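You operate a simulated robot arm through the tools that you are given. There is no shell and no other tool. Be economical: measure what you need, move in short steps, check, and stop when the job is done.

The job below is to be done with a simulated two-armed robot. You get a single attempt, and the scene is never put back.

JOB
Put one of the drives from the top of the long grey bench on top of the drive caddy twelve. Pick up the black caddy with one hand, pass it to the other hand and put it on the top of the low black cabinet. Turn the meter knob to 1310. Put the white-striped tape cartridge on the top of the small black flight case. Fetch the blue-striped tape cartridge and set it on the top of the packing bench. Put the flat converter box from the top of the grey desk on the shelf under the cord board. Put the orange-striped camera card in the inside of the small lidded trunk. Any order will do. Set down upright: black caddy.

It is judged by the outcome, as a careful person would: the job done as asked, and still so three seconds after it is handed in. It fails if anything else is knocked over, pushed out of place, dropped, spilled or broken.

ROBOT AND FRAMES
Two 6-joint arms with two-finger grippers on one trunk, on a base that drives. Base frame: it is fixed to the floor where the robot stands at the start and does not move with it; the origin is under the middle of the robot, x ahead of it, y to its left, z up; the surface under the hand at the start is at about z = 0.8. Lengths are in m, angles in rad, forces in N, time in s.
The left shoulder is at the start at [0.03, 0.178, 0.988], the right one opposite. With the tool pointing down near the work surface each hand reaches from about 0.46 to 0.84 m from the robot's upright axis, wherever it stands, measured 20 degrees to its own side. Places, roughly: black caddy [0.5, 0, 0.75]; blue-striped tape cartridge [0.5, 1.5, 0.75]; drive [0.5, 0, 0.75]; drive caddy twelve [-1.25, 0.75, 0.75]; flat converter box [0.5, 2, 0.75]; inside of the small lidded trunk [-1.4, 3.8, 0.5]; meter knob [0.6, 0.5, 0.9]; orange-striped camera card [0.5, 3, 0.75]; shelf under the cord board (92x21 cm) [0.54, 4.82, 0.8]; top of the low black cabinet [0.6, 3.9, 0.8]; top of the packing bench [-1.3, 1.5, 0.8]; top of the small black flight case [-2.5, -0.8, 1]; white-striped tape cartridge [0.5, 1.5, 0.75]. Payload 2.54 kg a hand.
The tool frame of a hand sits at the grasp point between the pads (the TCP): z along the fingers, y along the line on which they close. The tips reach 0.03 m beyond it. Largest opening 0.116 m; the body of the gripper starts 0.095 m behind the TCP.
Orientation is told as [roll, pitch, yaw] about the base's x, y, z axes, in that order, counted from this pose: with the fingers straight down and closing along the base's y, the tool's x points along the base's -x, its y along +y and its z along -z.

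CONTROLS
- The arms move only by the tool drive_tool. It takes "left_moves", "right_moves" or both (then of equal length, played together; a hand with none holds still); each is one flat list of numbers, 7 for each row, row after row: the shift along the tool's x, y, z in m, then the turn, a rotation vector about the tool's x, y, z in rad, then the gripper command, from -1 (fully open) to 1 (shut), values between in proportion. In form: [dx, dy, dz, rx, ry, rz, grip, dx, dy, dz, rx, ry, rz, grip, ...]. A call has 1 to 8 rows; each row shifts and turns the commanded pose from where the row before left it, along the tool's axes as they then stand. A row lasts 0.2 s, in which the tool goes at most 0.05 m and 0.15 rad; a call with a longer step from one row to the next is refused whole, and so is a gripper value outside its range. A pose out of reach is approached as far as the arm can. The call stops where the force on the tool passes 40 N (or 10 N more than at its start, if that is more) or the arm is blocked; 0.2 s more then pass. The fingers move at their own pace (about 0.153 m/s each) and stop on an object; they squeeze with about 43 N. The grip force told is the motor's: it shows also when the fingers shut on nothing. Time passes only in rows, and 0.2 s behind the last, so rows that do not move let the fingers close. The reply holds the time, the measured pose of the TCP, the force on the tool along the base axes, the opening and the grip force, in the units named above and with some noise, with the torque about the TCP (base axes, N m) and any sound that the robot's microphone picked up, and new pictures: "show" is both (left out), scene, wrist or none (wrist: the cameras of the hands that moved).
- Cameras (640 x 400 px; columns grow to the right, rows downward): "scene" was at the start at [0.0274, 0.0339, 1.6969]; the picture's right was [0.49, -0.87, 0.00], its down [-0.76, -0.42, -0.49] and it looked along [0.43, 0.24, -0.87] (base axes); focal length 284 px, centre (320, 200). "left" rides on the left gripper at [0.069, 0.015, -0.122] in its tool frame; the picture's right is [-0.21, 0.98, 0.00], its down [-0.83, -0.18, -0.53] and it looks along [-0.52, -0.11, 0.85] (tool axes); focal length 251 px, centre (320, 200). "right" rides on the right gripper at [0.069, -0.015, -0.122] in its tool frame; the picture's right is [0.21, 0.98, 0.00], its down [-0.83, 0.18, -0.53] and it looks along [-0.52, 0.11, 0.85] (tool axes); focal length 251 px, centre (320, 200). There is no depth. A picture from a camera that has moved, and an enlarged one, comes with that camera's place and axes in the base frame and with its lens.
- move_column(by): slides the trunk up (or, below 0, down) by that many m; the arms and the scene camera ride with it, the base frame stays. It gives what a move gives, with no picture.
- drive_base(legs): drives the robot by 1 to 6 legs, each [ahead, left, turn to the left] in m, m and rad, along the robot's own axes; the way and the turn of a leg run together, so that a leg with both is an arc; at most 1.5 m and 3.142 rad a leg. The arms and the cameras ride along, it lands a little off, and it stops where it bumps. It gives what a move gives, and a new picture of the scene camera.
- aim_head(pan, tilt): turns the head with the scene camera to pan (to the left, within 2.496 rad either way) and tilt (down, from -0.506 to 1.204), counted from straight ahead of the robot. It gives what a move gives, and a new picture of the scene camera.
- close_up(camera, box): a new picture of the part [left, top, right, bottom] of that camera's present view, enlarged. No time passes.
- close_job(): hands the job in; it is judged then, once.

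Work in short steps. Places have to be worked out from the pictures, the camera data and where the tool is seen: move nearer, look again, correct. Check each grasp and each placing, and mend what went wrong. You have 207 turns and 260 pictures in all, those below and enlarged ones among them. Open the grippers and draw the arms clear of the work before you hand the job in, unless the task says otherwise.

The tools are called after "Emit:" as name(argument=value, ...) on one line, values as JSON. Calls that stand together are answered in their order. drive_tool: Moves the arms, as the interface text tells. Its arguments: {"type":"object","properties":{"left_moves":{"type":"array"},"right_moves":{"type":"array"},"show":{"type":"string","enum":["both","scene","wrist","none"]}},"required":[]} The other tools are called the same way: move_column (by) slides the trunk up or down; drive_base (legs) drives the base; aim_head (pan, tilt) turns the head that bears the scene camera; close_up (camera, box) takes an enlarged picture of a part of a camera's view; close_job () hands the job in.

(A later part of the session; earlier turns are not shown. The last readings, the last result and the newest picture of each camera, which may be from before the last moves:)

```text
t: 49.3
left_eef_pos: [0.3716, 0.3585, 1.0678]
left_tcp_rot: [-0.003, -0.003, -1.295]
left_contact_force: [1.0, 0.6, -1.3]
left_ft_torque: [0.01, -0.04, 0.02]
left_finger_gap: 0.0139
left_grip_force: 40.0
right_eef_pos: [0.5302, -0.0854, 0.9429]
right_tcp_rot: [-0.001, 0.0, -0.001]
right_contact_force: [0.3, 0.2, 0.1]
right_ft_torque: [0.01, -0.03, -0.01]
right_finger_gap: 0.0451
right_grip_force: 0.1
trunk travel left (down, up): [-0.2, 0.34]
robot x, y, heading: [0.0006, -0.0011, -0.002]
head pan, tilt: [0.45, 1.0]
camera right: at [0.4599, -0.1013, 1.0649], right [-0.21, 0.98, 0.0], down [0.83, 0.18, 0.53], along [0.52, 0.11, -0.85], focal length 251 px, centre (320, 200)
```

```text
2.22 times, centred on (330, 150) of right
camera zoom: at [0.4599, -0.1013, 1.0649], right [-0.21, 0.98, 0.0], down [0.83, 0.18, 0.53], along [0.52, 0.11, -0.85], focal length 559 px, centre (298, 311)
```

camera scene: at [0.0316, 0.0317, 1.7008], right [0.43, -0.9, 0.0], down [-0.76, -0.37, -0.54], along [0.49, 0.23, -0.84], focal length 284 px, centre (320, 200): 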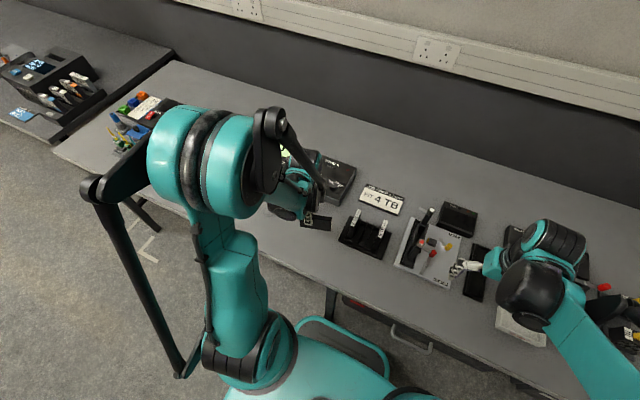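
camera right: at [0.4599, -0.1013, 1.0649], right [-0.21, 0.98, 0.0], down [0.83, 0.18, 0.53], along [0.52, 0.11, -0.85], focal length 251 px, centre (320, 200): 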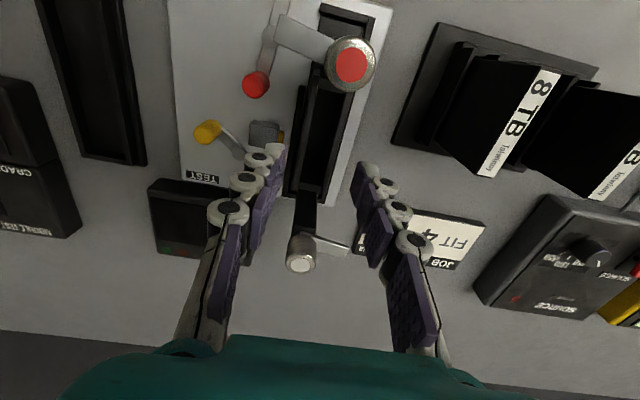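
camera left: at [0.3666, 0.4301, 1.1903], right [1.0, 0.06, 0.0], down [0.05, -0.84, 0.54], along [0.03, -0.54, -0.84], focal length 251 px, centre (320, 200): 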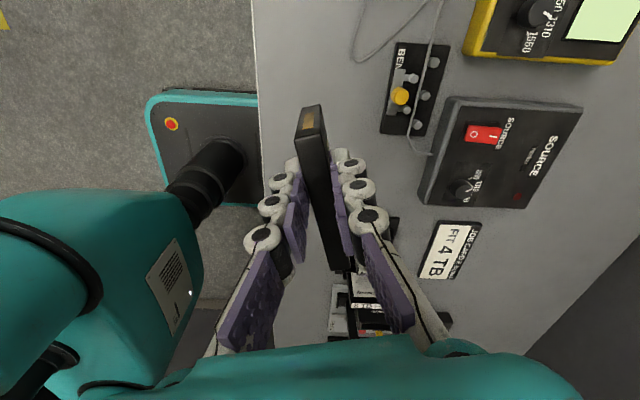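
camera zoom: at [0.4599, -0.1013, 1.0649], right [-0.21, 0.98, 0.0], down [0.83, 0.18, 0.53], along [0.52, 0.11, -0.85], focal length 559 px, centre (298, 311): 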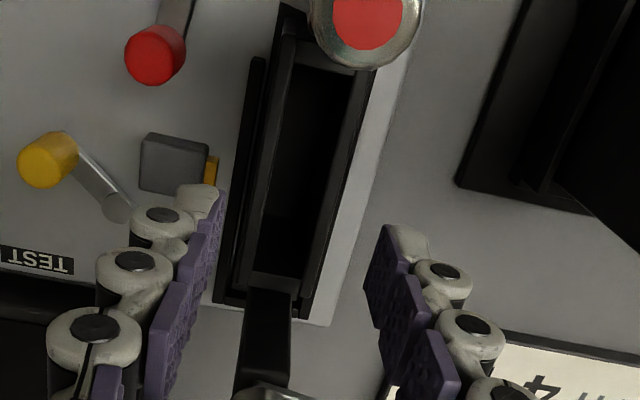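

Well centred; narrow to 38 mm to clear the yellow probe tip and lower to TCP 0.88, then look.

Emit:
drive_tool(right_moves=[0, 0, 0.02, 0, 0, 0, 0.34, 0, 0, 0.03, 0, 0, 0, 0.34, 0, 0, 0.013, 0, 0, 0, 0.34], show="wrist")

Emit:
close_up(camera="right", box=[220, 60, 440, 240])

```text
t: 50.1
left_eef_pos: [0.3709, 0.3584, 1.0678]
left_tcp_rot: [-0.001, -0.003, -1.294]
left_contact_force: [0.4, -0.4, -0.6]
left_ft_torque: [-0.01, -0.02, 0.03]
left_finger_gap: 0.0138
left_grip_force: 41.0
right_eef_pos: [0.5304, -0.0879, 0.8811]
right_tcp_rot: [0.0, 0.0, 0.0]
right_contact_force: [-0.4, 0.1, 0.3]
right_ft_torque: [0.03, 0.0, 0.01]
right_finger_gap: 0.038
right_grip_force: 0.0
trunk travel left (down, up): [-0.2, 0.34]
robot x, y, heading: [0.0, 0.0022, -0.002]
head pan, tilt: [0.45, 1.0]
camera right: at [0.4607, -0.1038, 1.0025], right [-0.21, 0.98, 0.0], down [0.83, 0.18, 0.53], along [0.52, 0.11, -0.85], focal length 251 px, centre (320, 200)
```

right: 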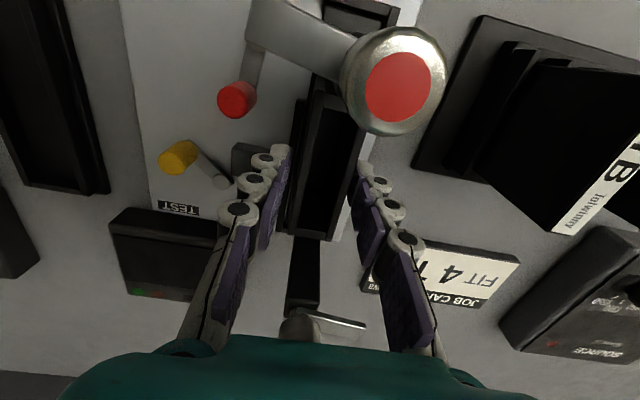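

```text
2.22 times, centred on (330, 150) of right
camera zoom: at [0.4607, -0.1038, 1.0025], right [-0.21, 0.98, 0.0], down [0.83, 0.18, 0.53], along [0.52, 0.11, -0.85], focal length 559 px, centre (298, 311)
```

zoom: 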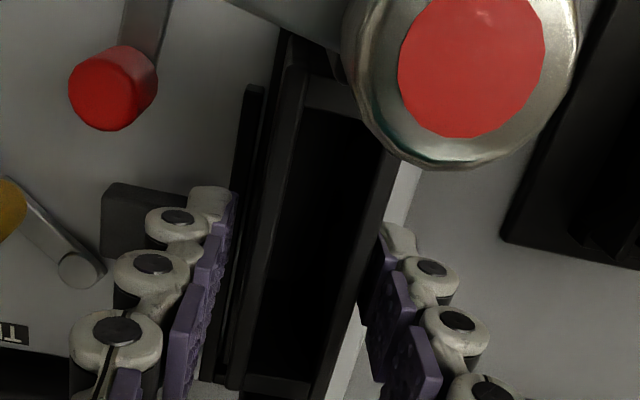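

Fingers straddle the body. Close the right gripper.

Emit:
drive_tool(right_moves=[0, 0, 0.004, 0, 0, 0, 0.34, 0, 0, 0, 0, 0, 0, 0.7, 0, 0, 0, 0, 0, 0, 1, 0, 0, 0, 0, 0, 0, 1], show="wrist")

```text
t: 51.1
left_eef_pos: [0.3719, 0.3591, 1.0683]
left_tcp_rot: [-0.004, -0.005, -1.297]
left_contact_force: [-0.3, 0.0, -1.1]
left_ft_torque: [0.02, -0.01, -0.02]
left_finger_gap: 0.0141
left_grip_force: 40.7
right_eef_pos: [0.5307, -0.0884, 0.8783]
right_tcp_rot: [0.0, 0.001, -0.001]
right_contact_force: [0.0, 1.6, 2.4]
right_ft_torque: [0.11, 0.0, -0.04]
right_finger_gap: 0.0288
right_grip_force: 43.4
trunk travel left (down, up): [-0.2, 0.34]
robot x, y, heading: [0.002, -0.0016, 0.001]
head pan, tilt: [0.45, 1.0]
camera right: at [0.4603, -0.1036, 0.9998], right [-0.21, 0.98, 0.0], down [0.83, 0.18, 0.53], along [0.52, 0.11, -0.85], focal length 251 px, centre (320, 200)
```

right: 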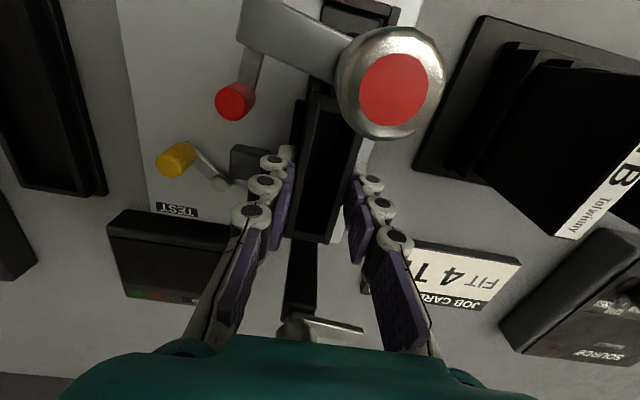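

Gripped at 29 mm, centred. Lift slowly 2 cm and see whether it resists or comes free.

Emit:
drive_tool(right_moves=[0, 0, -0.006, 0, 0, 0, 1, 0, 0, -0.007, 0, 0, 0, 1, 0, 0, -0.01, 0, 0, 0, 1], show="both")

Emit:
close_up(camera="scene", box=[360, 180, 520, 300])

```text
t: 51.9
left_eef_pos: [0.3718, 0.3585, 1.0672]
left_tcp_rot: [-0.001, -0.003, -1.297]
left_contact_force: [-1.0, -0.4, -1.2]
left_ft_torque: [-0.03, -0.02, 0.0]
left_finger_gap: 0.0138
left_grip_force: 40.2
right_eef_pos: [0.5294, -0.0891, 0.9027]
right_tcp_rot: [-0.003, 0.0, -0.001]
right_contact_force: [0.2, -0.3, -2.2]
right_ft_torque: [0.01, -0.01, -0.01]
right_finger_gap: 0.0289
right_grip_force: 42.8
trunk travel left (down, up): [-0.2, 0.34]
robot x, y, heading: [0.0013, -0.0006, 0.001]
head pan, tilt: [0.45, 1.0]
camera scene: at [0.0325, 0.0321, 1.7008], right [0.43, -0.9, 0.0], down [-0.76, -0.37, -0.54], along [0.49, 0.23, -0.84], focal length 284 px, centre (320, 200)
camera right: at [0.4601, -0.1042, 1.0243], right [-0.21, 0.98, 0.0], down [0.83, 0.18, 0.53], along [0.52, 0.11, -0.85], focal length 251 px, centre (320, 200)
```

scene: 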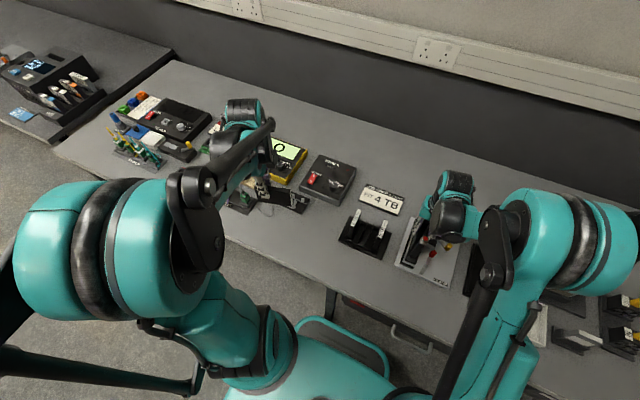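
right: 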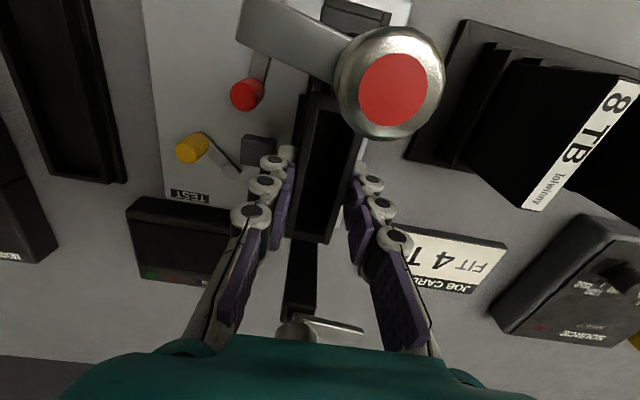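

```text
3.33 times, centred on (440, 240) of scene
camera zoom: at [0.0325, 0.0321, 1.7008], right [0.43, -0.9, 0.0], down [-0.76, -0.37, -0.54], along [0.49, 0.23, -0.84], focal length 945 px, centre (-80, 67)
```

zoom: 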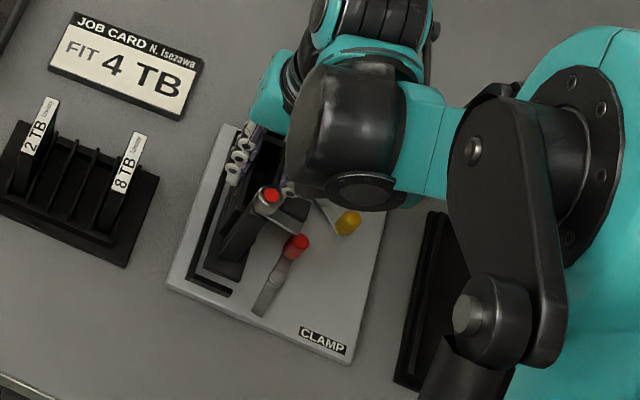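

The whole unit with both posts lifts freely: it is the black caddy. Raise it clear and draw it back.

Emit:
drive_tool(right_moves=[0, 0, -0.03, 0, 0, 0, 1, 0, 0, -0.03, 0, 0, 0, 1, 0, 0, -0.04, 0, 0, 0, 1, 0, 0, -0.04, 0, 0, 0, 1, 0, 0, -0.04, 0, 0, 0, 1, 0.03, -0.03, 0, 0, 0, 0, 1, 0.03, -0.03, 0, 0, 0, 0, 1, 0.03, -0.03, 0, 0, 0, 0, 1], show="both")

```text
t: 53.7
left_eef_pos: [0.3698, 0.3583, 1.0688]
left_tcp_rot: [0.0, -0.002, -1.293]
left_contact_force: [0.2, -0.1, -0.4]
left_ft_torque: [0.04, -0.01, -0.01]
left_finger_gap: 0.0142
left_grip_force: 41.1
right_eef_pos: [0.4369, -0.1781, 1.0793]
right_tcp_rot: [0.001, -0.004, 0.0]
right_contact_force: [-0.5, -0.2, -2.5]
right_ft_torque: [-0.01, -0.04, 0.02]
right_finger_gap: 0.029
right_grip_force: 43.0
trunk travel left (down, up): [-0.2, 0.34]
robot x, y, heading: [0.0032, 0.0058, -0.002]
head pan, tilt: [0.45, 1.0]
camera scene: at [0.0311, 0.0306, 1.7009], right [0.43, -0.9, 0.0], down [-0.76, -0.37, -0.54], along [0.49, 0.24, -0.84], focal length 284 px, centre (320, 200)
camera right: at [0.3678, -0.1943, 1.2018], right [-0.21, 0.98, 0.0], down [0.83, 0.18, 0.53], along [0.52, 0.12, -0.84], focal length 251 px, centre (320, 200)
```

scene: 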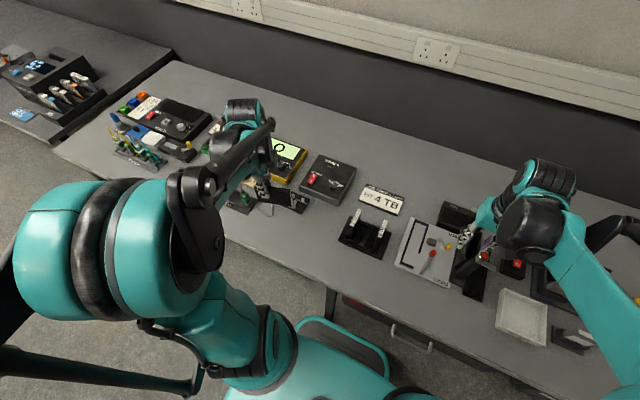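
right: 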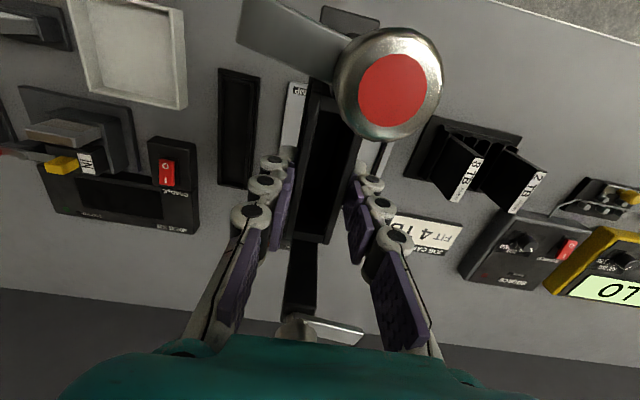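

Both objects are held. Now back off from the bench, turn round and stop facing the packing bench near caddy twelve (≈ (−1.10, 0.64)); first the back-off and half turn.

Emit:
drive_base(legs=[[-0.35, 0, 0], [0, 0, 1.57], [0, 0, 1.57]])

```text
t: 63.4
left_eef_pos: [-0.7574, -0.3171, 1.0674]
left_tcp_rot: [0.0, -0.004, 1.742]
left_contact_force: [0.6, -0.7, -1.4]
left_ft_torque: [0.0, -0.01, 0.01]
left_finger_gap: 0.014
left_grip_force: 40.2
right_eef_pos: [-0.7687, 0.2232, 1.08]
right_tcp_rot: [-0.001, 0.001, 3.039]
right_contact_force: [-0.1, 0.1, -1.8]
right_ft_torque: [-0.01, 0.04, 0.03]
right_finger_gap: 0.0291
right_grip_force: 42.6
trunk travel left (down, up): [-0.2, 0.34]
robot x, y, heading: [-0.3516, 0.0039, 3.035]
head pan, tilt: [0.45, 1.0]
camera scene: at [-0.3874, -0.0233, 1.7008], right [-0.34, 0.94, 0.0], down [0.79, 0.29, -0.54], along [-0.51, -0.18, -0.84], focal length 284 px, centre (320, 200)
```

scene: 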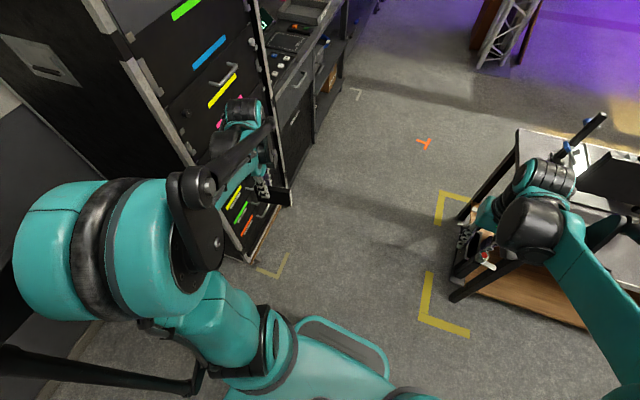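

Heading fell 0.1 short. Correct it and slide right along the packing bench.

Emit:
drive_base(legs=[[0, 0, 0.107], [0.05, -0.8, 0]])

Emit:
aim_head(pan=0.0, tilt=0.95)

```text
t: 68.3
left_eef_pos: [-0.7717, 0.4619, 1.0678]
left_tcp_rot: [-0.001, -0.003, 1.826]
left_contact_force: [0.6, -0.3, -1.4]
left_ft_torque: [-0.04, 0.01, 0.0]
left_finger_gap: 0.0138
left_grip_force: 40.2
right_eef_pos: [-0.8278, 0.9997, 1.081]
right_tcp_rot: [-0.001, 0.0, 3.12]
right_contact_force: [0.2, 0.7, -0.8]
right_ft_torque: [-0.04, 0.02, -0.03]
right_finger_gap: 0.029
right_grip_force: 43.1
trunk travel left (down, up): [-0.2, 0.34]
robot x, y, heading: [-0.3925, 0.8125, 3.123]
head pan, tilt: [0.45, 1.0]
camera scene: at [-0.4275, 0.7847, 1.7008], right [-0.42, 0.91, 0.0], down [0.77, 0.35, -0.54], along [-0.49, -0.23, -0.84], focal length 284 px, centre (320, 200)
```

scene: 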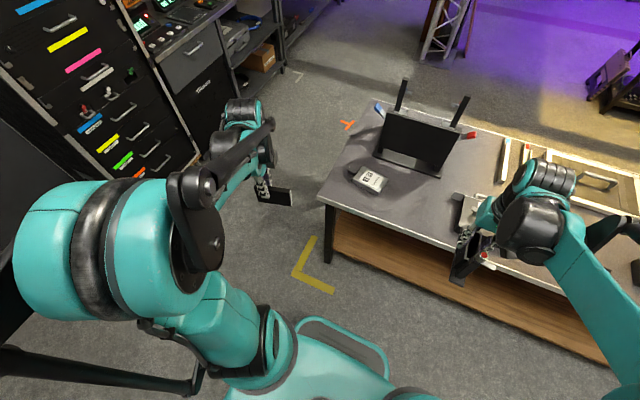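

```text
t: 69.2
left_eef_pos: [-0.7713, 0.461, 1.0674]
left_tcp_rot: [0.0, -0.003, 1.824]
left_contact_force: [-0.5, -0.9, -1.6]
left_ft_torque: [0.01, 0.03, -0.03]
left_finger_gap: 0.0142
left_grip_force: 40.7
right_eef_pos: [-0.8281, 0.9978, 1.0802]
right_tcp_rot: [-0.001, 0.0, 3.121]
right_contact_force: [0.6, -0.6, -1.5]
right_ft_torque: [-0.02, 0.03, 0.01]
right_finger_gap: 0.0292
right_grip_force: 43.1
trunk travel left (down, up): [-0.2, 0.34]
robot x, y, heading: [-0.3917, 0.8117, 3.115]
head pan, tilt: [0.0, 0.949]
camera scene: at [-0.4368, 0.8146, 1.7044], right [0.02, 1.0, 0.0], down [0.81, -0.02, -0.58], along [-0.58, 0.01, -0.81], focal length 284 px, centre (320, 200)
```

scene: 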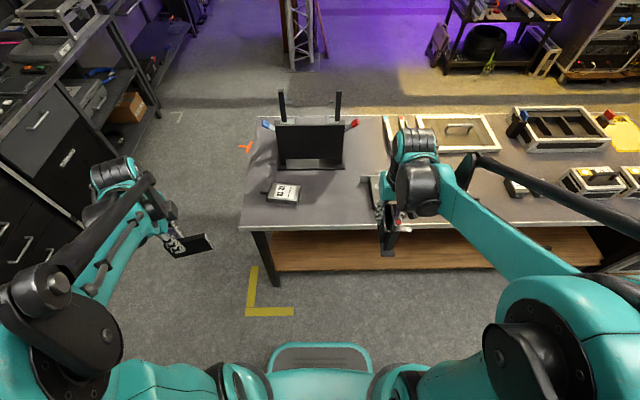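

Emit:
close_up(camera="scene", box=[220, 80, 400, 240])

```text
2.50 times, centred on (310, 160) of scene
camera zoom: at [-0.4368, 0.8146, 1.7044], right [0.02, 1.0, 0.0], down [0.81, -0.02, -0.58], along [-0.58, 0.01, -0.81], focal length 709 px, centre (345, 300)
```

zoom: 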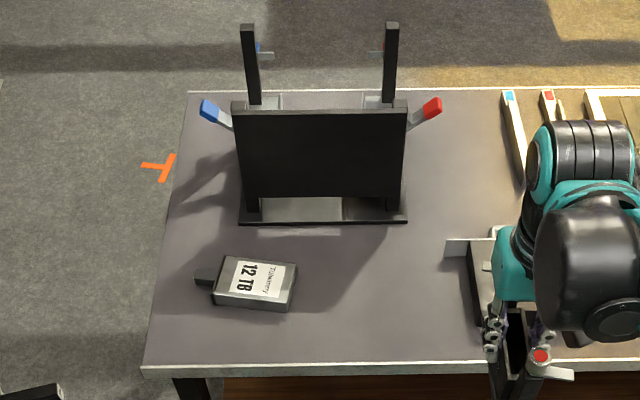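

Caddy twelve is the silver "12 TB" box at ≈ (−1.10, 0.69), ~11×8.5 cm top. I plan to lay the drive flat on it. Turn the drive parallel to the box and bring the left hand near.

Emit:
drive_tool(left_moves=[0, 0, 0, 0, 0, 0.085, 1, 0, 0, 0, 0, 0, 0.085, 1, -0.034, 0.031, 0, 0, 0, 0.085, 1, -0.035, 0.031, 0, 0, 0, 0, 1, -0.035, 0.031, 0, 0, 0, 0, 1, -0.035, 0.031, 0, 0, 0, 0, 1, -0.035, 0.031, 0, 0, 0, 0, 1, -0.035, 0.031, 0, 0, 0, 0, 1], show="wrist")

```text
t: 71.0
left_eef_pos: [-0.962, 0.6668, 1.066]
left_tcp_rot: [-0.003, -0.003, 1.571]
left_contact_force: [0.1, 0.7, -1.4]
left_ft_torque: [-0.02, -0.06, 0.0]
left_finger_gap: 0.014
left_grip_force: 40.4
right_eef_pos: [-0.8306, 0.999, 1.0797]
right_tcp_rot: [0.001, 0.002, 3.123]
right_contact_force: [-0.7, -0.1, -2.4]
right_ft_torque: [-0.02, -0.05, -0.01]
right_finger_gap: 0.029
right_grip_force: 43.3
trunk travel left (down, up): [-0.2, 0.34]
robot x, y, heading: [-0.3912, 0.8127, 3.122]
head pan, tilt: [0.0, 0.949]
camera left: at [-0.9772, 0.5982, 1.1885], right [-0.98, 0.22, 0.0], down [0.18, 0.82, 0.54], along [0.12, 0.52, -0.84], focal length 251 px, centre (320, 200)
```

left: 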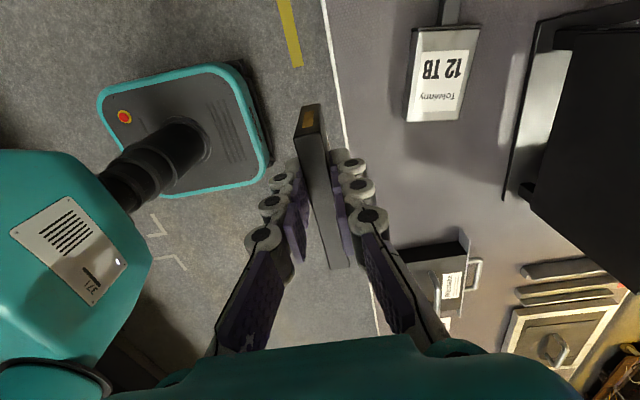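

Box top centre ≈ (−1.118, 0.678), z ≈ 0.83. Tilt the hand ~60° so the fingers point forward-down, for laying the drive flat.

Emit:
drive_tool(left_moves=[0, 0, 0, -0.1, 0, 0, 1, 0, 0, 0, -0.13, 0, 0, 1, 0, 0, 0, -0.13, 0, 0, 1, 0, 0, 0, -0.13, 0, 0, 1, 0, 0, 0, -0.14, 0, 0, 1, 0, 0, 0, -0.14, 0, 0, 1, 0, 0, 0, -0.14, 0, 0, 1, 0, 0, 0, -0.14, 0, 0, 1], show="both")

```text
t: 72.8
left_eef_pos: [-0.9607, 0.6689, 1.0689]
left_tcp_rot: [1.05, -0.004, 1.571]
left_contact_force: [0.0, 1.0, -0.6]
left_ft_torque: [-0.04, -0.05, -0.04]
left_finger_gap: 0.0141
left_grip_force: 40.6
right_eef_pos: [-0.8291, 0.9991, 1.0802]
right_tcp_rot: [-0.001, 0.0, 3.122]
right_contact_force: [-1.0, -0.2, -1.7]
right_ft_torque: [-0.03, -0.02, 0.0]
right_finger_gap: 0.0291
right_grip_force: 43.2
trunk travel left (down, up): [-0.2, 0.34]
robot x, y, heading: [-0.3913, 0.8149, 3.121]
head pan, tilt: [0.0, 0.949]
camera scene: at [-0.4377, 0.8147, 1.7044], right [0.02, 1.0, 0.0], down [0.81, -0.02, -0.58], along [-0.58, 0.01, -0.81], focal length 284 px, centre (320, 200)
camera left: at [-0.8626, 0.5984, 1.1431], right [-0.48, 0.21, 0.85], down [0.55, 0.82, 0.11], along [-0.68, 0.52, -0.52], focal length 251 px, centre (320, 200)
```

scene: 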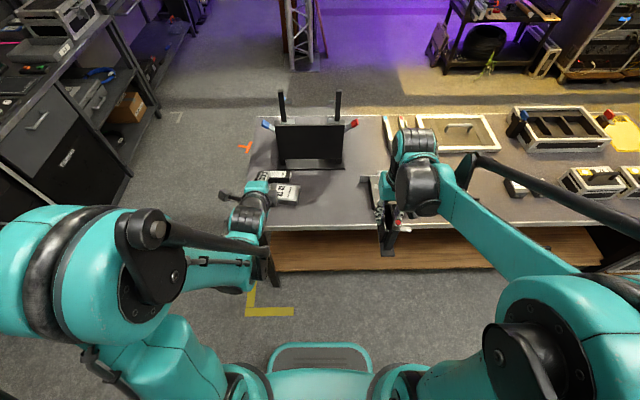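
left: 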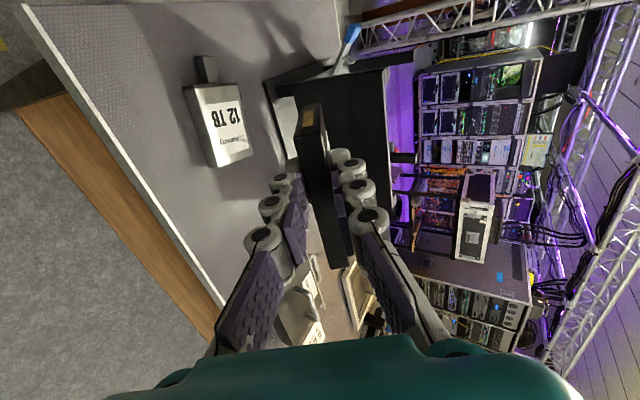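

Triangulation suggests this bench top is lower: box top z ≈ 0.775, centre (−1.143, 0.68). Approach to about 5 cm above contact.

Emit:
drive_tool(left_moves=[0.0015, -0.0158, 0.0388, 0, 0, 0, 1, 0.0015, -0.0158, 0.0388, 0, 0, 0, 1, 0.0015, -0.0158, 0.0388, 0, 0, 0, 1, 0.0015, -0.0158, 0.0388, 0, 0, 0, 1, 0.0015, -0.0158, 0.0388, 0, 0, 0, 1, 0.0015, -0.0158, 0.0388, 0, 0, 0, 1], show="both")

Emit:
close_up(camera="scene", box=[220, 130, 360, 250])

```text
t: 74.2
left_eef_pos: [-1.1263, 0.6615, 0.8843]
left_tcp_rot: [1.048, -0.003, 1.571]
left_contact_force: [-0.1, -0.8, -1.4]
left_ft_torque: [0.02, 0.0, -0.02]
left_finger_gap: 0.0142
left_grip_force: 40.1
left hand out of reach, approached as far as the arm can: row 3, 4, 5
right_eef_pos: [-0.8295, 0.9973, 1.0793]
right_tcp_rot: [0.001, 0.001, 3.121]
right_contact_force: [0.1, -0.6, -2.5]
right_ft_torque: [-0.01, -0.02, -0.02]
right_finger_gap: 0.0291
right_grip_force: 43.0
trunk travel left (down, up): [-0.2, 0.34]
robot x, y, heading: [-0.392, 0.8085, 3.119]
head pan, tilt: [0.0, 0.949]
camera scene: at [-0.4385, 0.8142, 1.7043], right [0.02, 1.0, 0.0], down [0.81, -0.02, -0.58], along [-0.58, 0.01, -0.81], focal length 284 px, centre (320, 200)
camera left: at [-1.0278, 0.5923, 0.9584], right [-0.49, 0.21, 0.85], down [0.55, 0.83, 0.11], along [-0.68, 0.52, -0.52], focal length 251 px, centre (320, 200)
```

scene: 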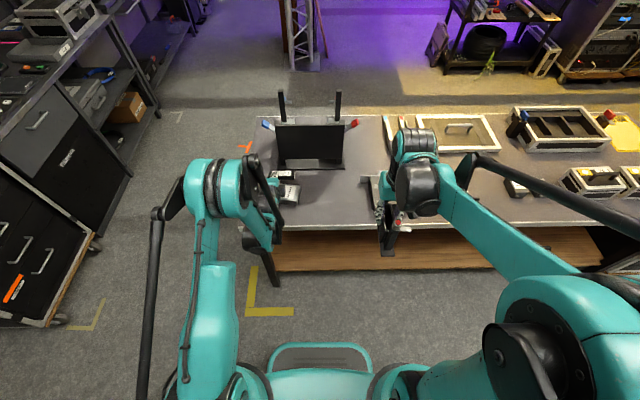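
left: 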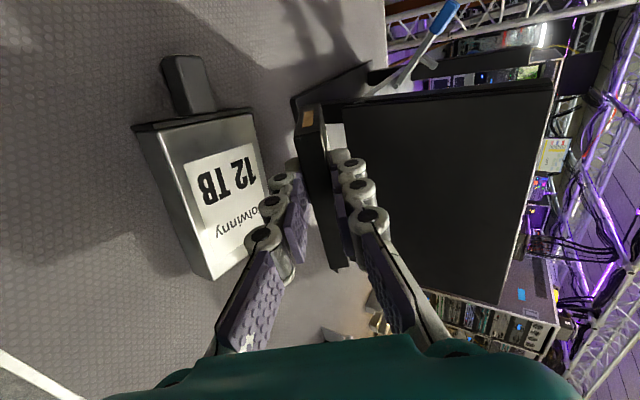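

```text
3.33 times, centred on (290, 190) of scene
camera zoom: at [-0.4385, 0.8142, 1.7043], right [0.02, 1.0, 0.0], down [0.81, -0.02, -0.58], along [-0.58, 0.01, -0.81], focal length 945 px, centre (420, 233)
```

zoom: 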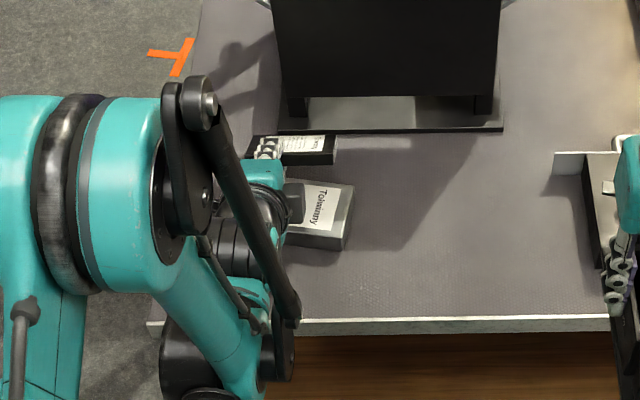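

Continue down about 5.5 cm and slightly back, watching force.

Emit:
drive_tool(left_moves=[0.0005, -0.018, 0.0065, 0, 0, 0, 1, 0, -0.018, 0.0065, 0, 0, 0, 1, 0, -0.016, 0.006, 0, 0, 0, 1], show="both")

Emit:
close_up(camera="scene", box=[240, 150, 320, 220])

```text
t: 75.0
left_eef_pos: [-1.1436, 0.6625, 0.8396]
left_tcp_rot: [1.048, -0.003, 1.572]
left_contact_force: [0.2, -0.3, -2.4]
left_ft_torque: [0.0, -0.04, 0.02]
left_finger_gap: 0.0137
left_grip_force: 41.0
left hand out of reach, approached as far as the arm can: row 1, 2, 3
right_eef_pos: [-0.8285, 0.9973, 1.0792]
right_tcp_rot: [0.001, -0.001, 3.12]
right_contact_force: [-0.7, -0.1, -1.7]
right_ft_torque: [-0.01, -0.05, -0.05]
right_finger_gap: 0.0289
right_grip_force: 42.5
trunk travel left (down, up): [-0.2, 0.34]
robot x, y, heading: [-0.3951, 0.8137, 3.121]
head pan, tilt: [0.0, 0.949]
camera scene: at [-0.4378, 0.8145, 1.7044], right [0.02, 1.0, 0.0], down [0.81, -0.02, -0.58], along [-0.58, 0.01, -0.81], focal length 284 px, centre (320, 200)
camera left: at [-1.0461, 0.5936, 0.9131], right [-0.49, 0.21, 0.85], down [0.55, 0.83, 0.11], along [-0.68, 0.52, -0.52], focal length 251 px, centre (320, 200)
```

scene: 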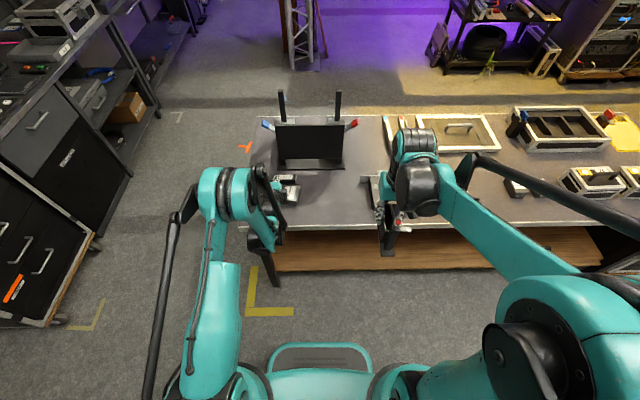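
left: 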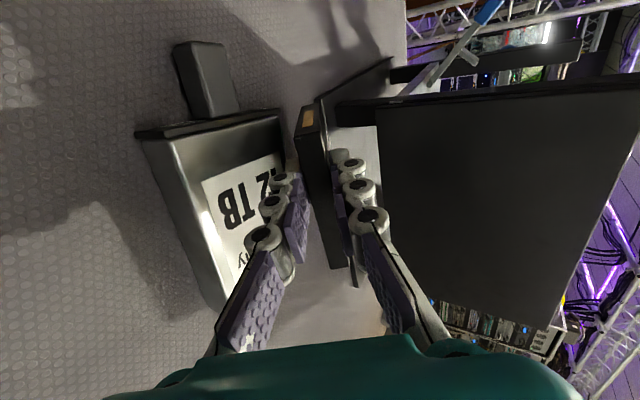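

```text
5.71 times, centred on (280, 185) of scene
camera zoom: at [-0.4378, 0.8145, 1.7044], right [0.02, 1.0, 0.0], down [0.81, -0.02, -0.58], along [-0.58, 0.01, -0.81], focal length 1620 px, centre (549, 286)
```

zoom: 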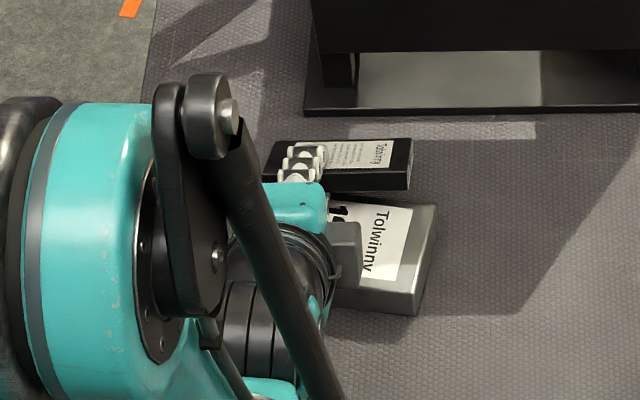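

The arm can't go lower in this tilt, so it slid forward. Pull back 3 cm, then use the column to go down.

Emit:
drive_tool(left_moves=[0, -0.007, -0.0125, 0, 0, 0, 1, 0, -0.007, -0.0125, 0, 0, 0, 1], show="none")

```text
t: 75.6
left_eef_pos: [-1.1388, 0.6609, 0.8512]
left_tcp_rot: [1.048, -0.003, 1.571]
left_contact_force: [0.3, -0.7, -0.8]
left_ft_torque: [-0.03, -0.05, -0.03]
left_finger_gap: 0.0138
left_grip_force: 40.3
left hand out of reach, approached as far as the arm can: row 1, 2
right_eef_pos: [-0.8284, 0.9996, 1.0801]
right_tcp_rot: [-0.001, 0.0, 3.121]
right_contact_force: [0.3, -0.1, -1.3]
right_ft_torque: [0.02, 0.03, -0.03]
right_finger_gap: 0.0291
right_grip_force: 42.7
trunk travel left (down, up): [-0.2, 0.34]
robot x, y, heading: [-0.3932, 0.8127, 3.121]
head pan, tilt: [0.0, 0.949]
```

The limit is on the near side, so shift the base back 2.5 cm and lower the column by 2.5 cm.

Emit:
drive_base(legs=[[-0.025, 0, 0]])

Emit:
move_column(by=-0.025)

Emit:
close_up(camera="left", box=[130, 20, 450, 300])

Emit:
close_up(camera="scene", box=[240, 150, 320, 220])

```text
t: 76.4
left_eef_pos: [-1.1134, 0.6601, 0.8512]
left_tcp_rot: [1.048, -0.004, 1.57]
left_contact_force: [0.3, -0.2, -0.9]
left_ft_torque: [-0.02, -0.05, 0.02]
left_finger_gap: 0.0139
left_grip_force: 41.0
right_eef_pos: [-0.8024, 0.9981, 1.0808]
right_tcp_rot: [-0.001, -0.002, 3.122]
right_contact_force: [0.4, 0.2, -1.7]
right_ft_torque: [0.0, 0.07, -0.03]
right_finger_gap: 0.0289
right_grip_force: 43.1
trunk travel left (down, up): [-0.2, 0.34]
robot x, y, heading: [-0.367, 0.8116, 3.116]
head pan, tilt: [0.0, 0.949]
camera scene: at [-0.4097, 0.8141, 1.7045], right [0.02, 1.0, 0.0], down [0.81, -0.02, -0.58], along [-0.58, 0.01, -0.81], focal length 284 px, centre (320, 200)
```

scene: 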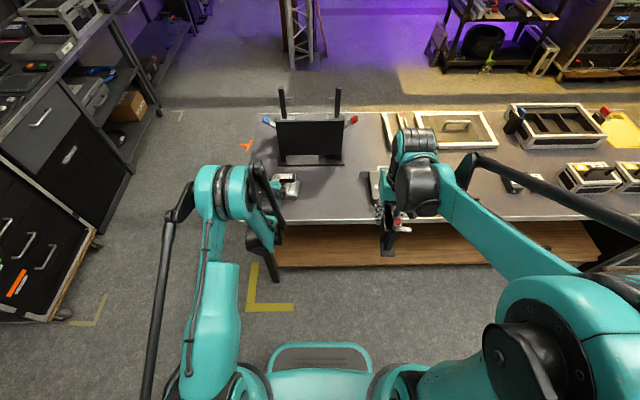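

```text
t: 77.1
left_eef_pos: [-1.1115, 0.6617, 0.8293]
left_tcp_rot: [1.053, -0.005, 1.57]
left_contact_force: [1.0, -1.7, 27.1]
left_ft_torque: [-0.04, 1.65, 0.05]
left_finger_gap: 0.0152
left_grip_force: 41.0
right_eef_pos: [-0.8009, 0.9985, 1.0556]
right_tcp_rot: [-0.001, -0.002, 3.12]
right_contact_force: [0.4, -0.4, -2.0]
right_ft_torque: [-0.01, 0.0, -0.02]
right_finger_gap: 0.029
right_grip_force: 42.7
trunk travel left (down, up): [-0.175, 0.365]
robot x, y, heading: [-0.3666, 0.8103, 3.119]
head pan, tilt: [0.0, 0.949]
```

```text
1.43 times, centred on (290, 160) of left
camera zoom: at [-1.014, 0.5923, 0.9027], right [-0.48, 0.21, 0.85], down [0.55, 0.82, 0.11], along [-0.68, 0.52, -0.52], focal length 359 px, centre (363, 257)
```

zoom: 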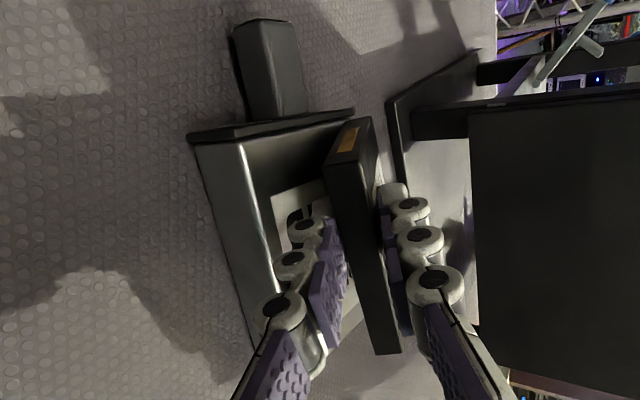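

```text
5.71 times, centred on (280, 185) of scene
camera zoom: at [-0.4079, 0.8147, 1.6798], right [0.02, 1.0, 0.0], down [0.81, -0.02, -0.58], along [-0.58, 0.01, -0.81], focal length 1620 px, centre (549, 286)
```

zoom: 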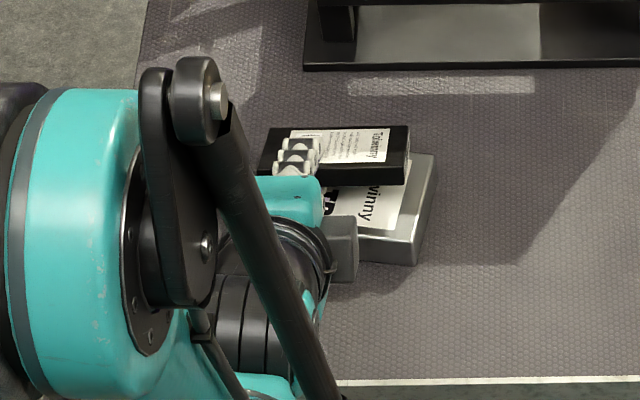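

Contact: box top is ≈ 0.788. The drive should go ~1 cm toward +y to clear the box's end flange: ease up, shift, and settle again.

Emit:
move_column(by=0.012)

Emit:
drive_tool(left_moves=[-0.006, 0, 0, 0, 0, 0, 1, -0.006, 0, 0, 0, 0, 0, 1], show="none")

Emit:
move_column(by=-0.01)

Emit:
close_up(camera="left", box=[130, 20, 450, 300])

```text
t: 77.7
left_eef_pos: [-1.1139, 0.6606, 0.8363]
left_tcp_rot: [1.045, -0.004, 1.571]
left_contact_force: [-0.3, 0.0, -0.1]
left_ft_torque: [-0.03, -0.02, 0.0]
left_finger_gap: 0.0141
left_grip_force: 40.5
right_eef_pos: [-0.8031, 0.9989, 1.0655]
right_tcp_rot: [-0.001, 0.0, 3.121]
right_contact_force: [-0.1, 0.4, -2.0]
right_ft_torque: [-0.02, 0.03, -0.01]
right_finger_gap: 0.0291
right_grip_force: 43.5
trunk travel left (down, up): [-0.187, 0.353]
robot x, y, heading: [-0.3692, 0.8147, 3.121]
head pan, tilt: [0.0, 0.949]
```

```text
t: 78.3
left_eef_pos: [-1.1149, 0.6735, 0.8373]
left_tcp_rot: [1.046, -0.004, 1.573]
left_contact_force: [-0.5, 0.1, -1.1]
left_ft_torque: [-0.03, -0.01, 0.0]
left_finger_gap: 0.014
left_grip_force: 40.3
right_eef_pos: [-0.8031, 0.998, 1.0663]
right_tcp_rot: [0.0, 0.0, 3.121]
right_contact_force: [0.0, 0.5, -2.1]
right_ft_torque: [0.02, 0.02, -0.03]
right_finger_gap: 0.029
right_grip_force: 43.5
trunk travel left (down, up): [-0.187, 0.353]
robot x, y, heading: [-0.3691, 0.8078, 3.122]
head pan, tilt: [0.0, 0.949]
```

```text
t: 78.9
left_eef_pos: [-1.1133, 0.672, 0.8306]
left_tcp_rot: [1.053, -0.004, 1.569]
left_contact_force: [-0.4, -1.4, 24.2]
left_ft_torque: [-0.04, 1.51, 0.08]
left_finger_gap: 0.0143
left_grip_force: 40.6
right_eef_pos: [-0.8019, 0.9982, 1.0577]
right_tcp_rot: [-0.001, -0.003, 3.121]
right_contact_force: [-0.9, 0.0, -1.6]
right_ft_torque: [0.02, 0.04, -0.01]
right_finger_gap: 0.029
right_grip_force: 42.9
trunk travel left (down, up): [-0.177, 0.363]
robot x, y, heading: [-0.37, 0.8102, 3.117]
head pan, tilt: [0.0, 0.949]
```

```text
1.43 times, centred on (290, 160) of left
camera zoom: at [-1.0146, 0.604, 0.9045], right [-0.48, 0.21, 0.85], down [0.55, 0.82, 0.11], along [-0.68, 0.52, -0.52], focal length 359 px, centre (363, 257)
```

zoom: 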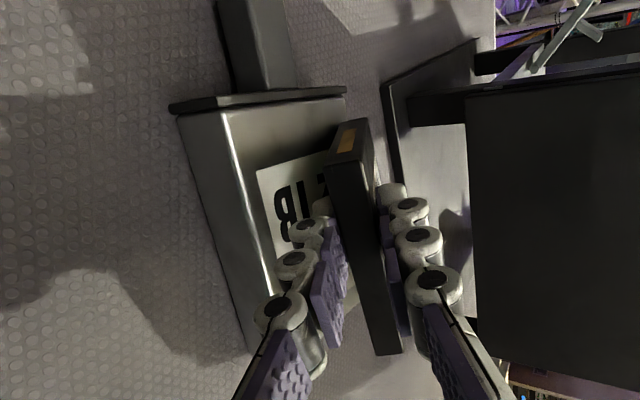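

The drive now rests between flange and far end. Ease 3 mm, open a little and slide the base back so the drive settles flat.

Emit:
move_column(by=0.003)

Emit:
drive_tool(left_moves=[0, 0, 0, 0, 0, 0, 0.6, 0, 0, 0, 0, 0, 0, 0.5, 0, 0, 0, 0, 0, 0, 0.5], show="wrist")

```text
t: 79.4
left_eef_pos: [-1.113, 0.6739, 0.8301]
left_tcp_rot: [1.049, -0.003, 1.569]
left_contact_force: [-0.8, -0.1, 10.9]
left_ft_torque: [-0.08, 0.73, 0.06]
left_finger_gap: 0.0141
left_grip_force: 40.7
right_eef_pos: [-0.8029, 0.998, 1.0612]
right_tcp_rot: [-0.001, 0.0, 3.12]
right_contact_force: [1.0, -0.8, -1.4]
right_ft_torque: [0.0, 0.0, -0.03]
right_finger_gap: 0.0287
right_grip_force: 43.4
trunk travel left (down, up): [-0.18, 0.36]
robot x, y, heading: [-0.3667, 0.8128, 3.124]
head pan, tilt: [0.0, 0.949]
```

```text
t: 80.2
left_eef_pos: [-1.1141, 0.674, 0.8288]
left_tcp_rot: [1.048, -0.004, 1.57]
left_contact_force: [-0.3, 0.6, -1.2]
left_ft_torque: [-0.02, 0.04, -0.03]
left_finger_gap: 0.0294
left_grip_force: 0.5
right_eef_pos: [-0.8031, 0.9983, 1.0602]
right_tcp_rot: [0.0, 0.002, 3.121]
right_contact_force: [-0.1, -0.2, -2.4]
right_ft_torque: [0.04, 0.01, 0.0]
right_finger_gap: 0.0287
right_grip_force: 43.2
trunk travel left (down, up): [-0.18, 0.36]
robot x, y, heading: [-0.3677, 0.8123, 3.124]
head pan, tilt: [0.0, 0.949]
camera left: at [-1.016, 0.6039, 0.905], right [-0.49, 0.21, 0.85], down [0.55, 0.82, 0.11], along [-0.67, 0.52, -0.52], focal length 251 px, centre (320, 200)
```

left: 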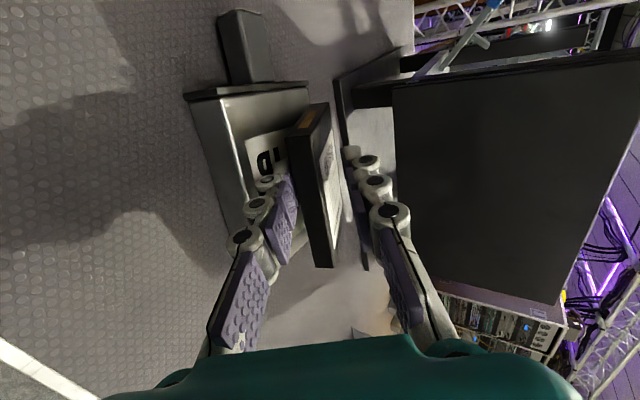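

The drive now leans on the lower finger. Back the base off in small steps.

Emit:
drive_base(legs=[[-0.03, 0, 0]])

Emit:
close_up(camera="left", box=[130, 20, 450, 300])

```text
t: 81.1
left_eef_pos: [-1.0823, 0.6736, 0.8325]
left_tcp_rot: [1.048, -0.004, 1.569]
left_contact_force: [0.9, 0.2, 0.9]
left_ft_torque: [0.0, -0.02, -0.01]
left_finger_gap: 0.0291
left_grip_force: 0.0
right_eef_pos: [-0.7721, 0.9979, 1.0606]
right_tcp_rot: [0.001, -0.002, 3.118]
right_contact_force: [1.0, 0.1, -1.5]
right_ft_torque: [0.02, 0.07, 0.0]
right_finger_gap: 0.029
right_grip_force: 43.2
trunk travel left (down, up): [-0.18, 0.36]
robot x, y, heading: [-0.3362, 0.8164, 3.12]
head pan, tilt: [0.0, 0.949]
camera scene: at [-0.3785, 0.8135, 1.6845], right [0.02, 1.0, 0.0], down [0.81, -0.02, -0.58], along [-0.58, 0.01, -0.81], focal length 284 px, centre (320, 200)
```

scene: 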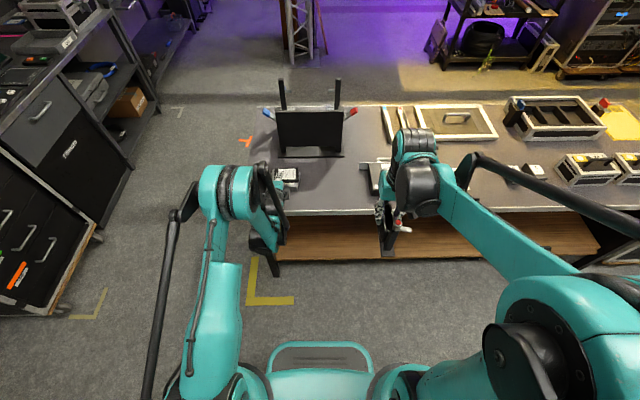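

```text
1.43 times, centred on (290, 160) of left
camera zoom: at [-0.9842, 0.6036, 0.9062], right [-0.49, 0.21, 0.85], down [0.55, 0.82, 0.11], along [-0.68, 0.52, -0.52], focal length 359 px, centre (363, 257)
```

zoom: 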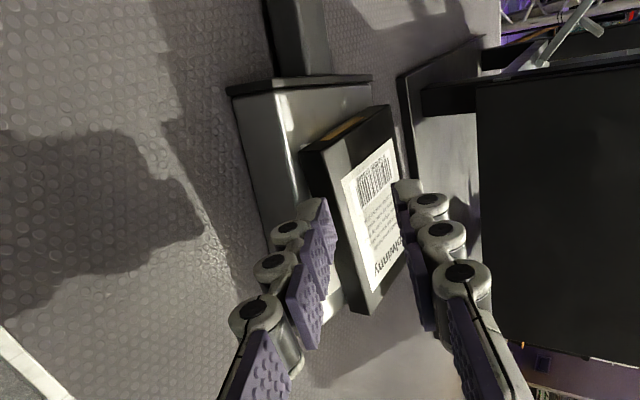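

It is lying down progressively. Continue backing 4 cm more.

Emit:
drive_base(legs=[[-0.04, 0, 0]])

Emit:
close_up(camera="left", box=[130, 20, 450, 300])

```text
t: 82.0
left_eef_pos: [-1.0415, 0.6709, 0.831]
left_tcp_rot: [1.051, -0.002, 1.569]
left_contact_force: [0.1, 0.4, 0.9]
left_ft_torque: [0.0, 0.0, 0.0]
left_finger_gap: 0.0289
left_grip_force: 0.1
right_eef_pos: [-0.7293, 0.9971, 1.061]
right_tcp_rot: [0.0, -0.002, 3.12]
right_contact_force: [0.2, 0.5, -1.4]
right_ft_torque: [-0.01, 0.09, 0.01]
right_finger_gap: 0.0291
right_grip_force: 43.0
trunk travel left (down, up): [-0.18, 0.36]
robot x, y, heading: [-0.3004, 0.8059, 3.12]
head pan, tilt: [0.0, 0.949]
camera scene: at [-0.3375, 0.8126, 1.6845], right [0.02, 1.0, 0.0], down [0.81, -0.02, -0.58], along [-0.58, 0.01, -0.81], focal length 284 px, centre (320, 200)
```

scene: 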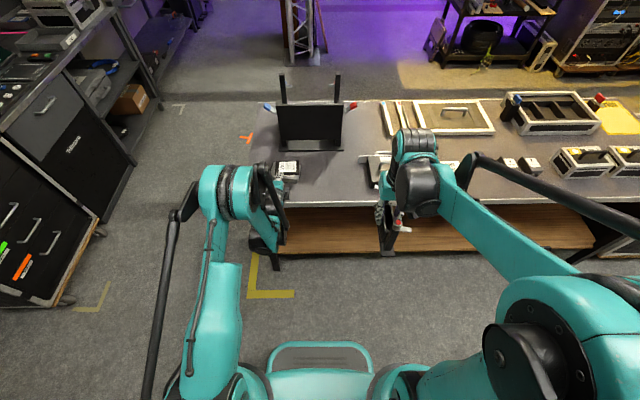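

```text
1.43 times, centred on (290, 160) of left
camera zoom: at [-0.9434, 0.6025, 0.9065], right [-0.49, 0.21, 0.85], down [0.55, 0.82, 0.11], along [-0.68, 0.52, -0.52], focal length 359 px, centre (363, 257)
```

zoom: 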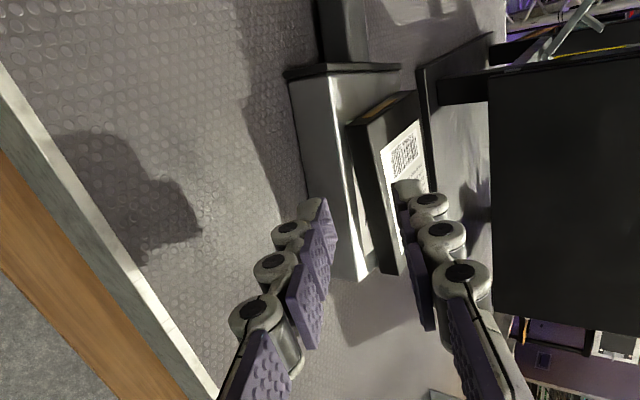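

The drive lies flat on the box. Back away further, straighten the left hand and verify.

Emit:
drive_base(legs=[[-0.12, 0, 0]])

Emit:
drive_tool(left_moves=[0, 0.0, -0.03, 0.14, 0, 0, 0, 0, 0.0, -0.03, 0.14, 0, 0, 0, 0, 0, 0, 0.14, 0, 0, 0, 0, 0, 0, 0.14, 0, 0, -0.5, 0, 0, 0, 0.13, 0, 0, -0.5, 0, 0, 0, 0.12, 0, 0, -0.5, 0, 0, 0, 0.12, 0, 0, -0.5, 0, 0, 0, 0.12, 0, 0, -0.5], show="scene")

Emit:
close_up(camera="scene", box=[240, 80, 380, 220])

```text
t: 83.2
left_eef_pos: [-0.9205, 0.6717, 0.8315]
left_tcp_rot: [1.049, -0.004, 1.566]
left_contact_force: [0.9, 0.2, 0.4]
left_ft_torque: [0.01, -0.03, -0.02]
left_finger_gap: 0.0287
left_grip_force: 0.1
right_eef_pos: [-0.6083, 0.9941, 1.0616]
right_tcp_rot: [0.001, -0.002, 3.116]
right_contact_force: [0.2, -0.3, -1.7]
right_ft_torque: [-0.02, 0.05, 0.03]
right_finger_gap: 0.0292
right_grip_force: 43.3
trunk travel left (down, up): [-0.18, 0.36]
robot x, y, heading: [-0.1721, 0.8109, 3.119]
head pan, tilt: [0.0, 0.949]
camera scene: at [-0.2167, 0.8099, 1.6845], right [0.02, 1.0, 0.0], down [0.81, -0.02, -0.58], along [-0.58, 0.01, -0.81], focal length 284 px, centre (320, 200)
```

scene: 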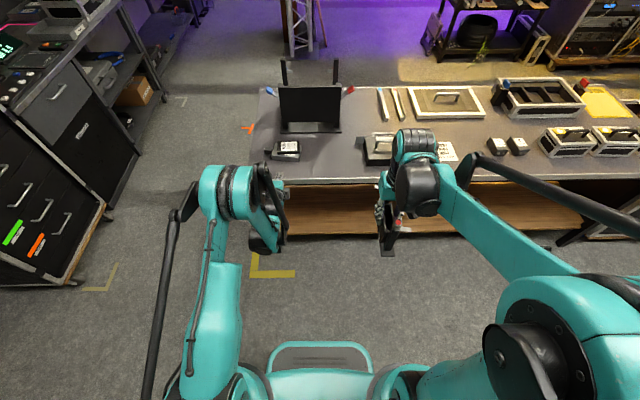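

```text
t: 85.0
left_eef_pos: [-0.8715, 0.6715, 0.8638]
left_tcp_rot: [-0.005, -0.004, 1.569]
left_contact_force: [-0.2, -0.3, 0.4]
left_ft_torque: [0.01, 0.02, 0.0]
left_finger_gap: 0.0867
left_grip_force: 0.0
right_eef_pos: [-0.6099, 0.9946, 1.0597]
right_tcp_rot: [0.002, 0.001, 3.116]
right_contact_force: [-0.9, 0.4, -1.8]
right_ft_torque: [0.03, 0.0, 0.02]
right_finger_gap: 0.0291
right_grip_force: 42.9
trunk travel left (down, up): [-0.18, 0.36]
robot x, y, heading: [-0.1758, 0.8091, 3.121]
head pan, tilt: [0.0, 0.949]
camera scene: at [-0.2198, 0.81, 1.6844], right [0.02, 1.0, 0.0], down [0.81, -0.02, -0.58], along [-0.58, 0.01, -0.81], focal length 284 px, centre (320, 200)
```

scene: 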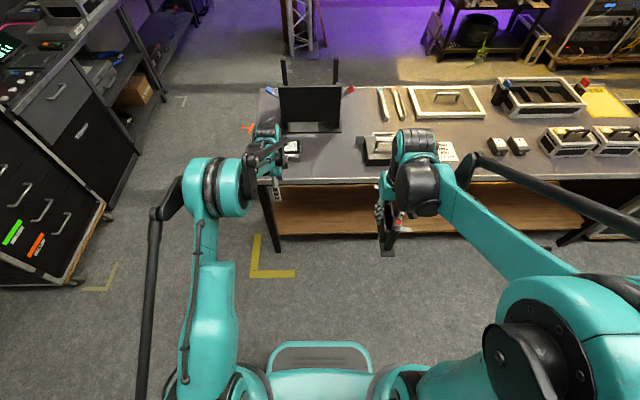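

```text
2.86 times, centred on (310, 150) of scene
camera zoom: at [-0.2198, 0.81, 1.6844], right [0.02, 1.0, 0.0], down [0.81, -0.02, -0.58], along [-0.58, 0.01, -0.81], focal length 810 px, centre (349, 343)
```

zoom: 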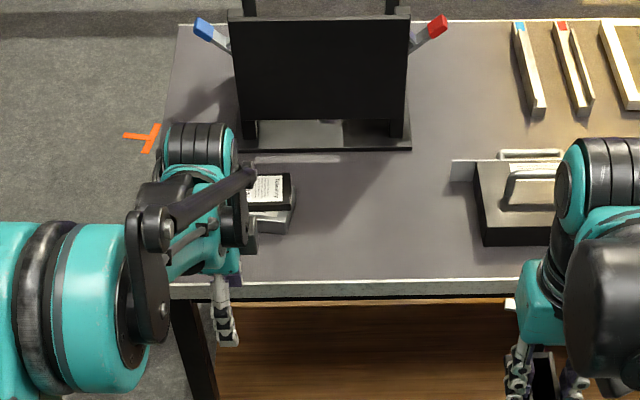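

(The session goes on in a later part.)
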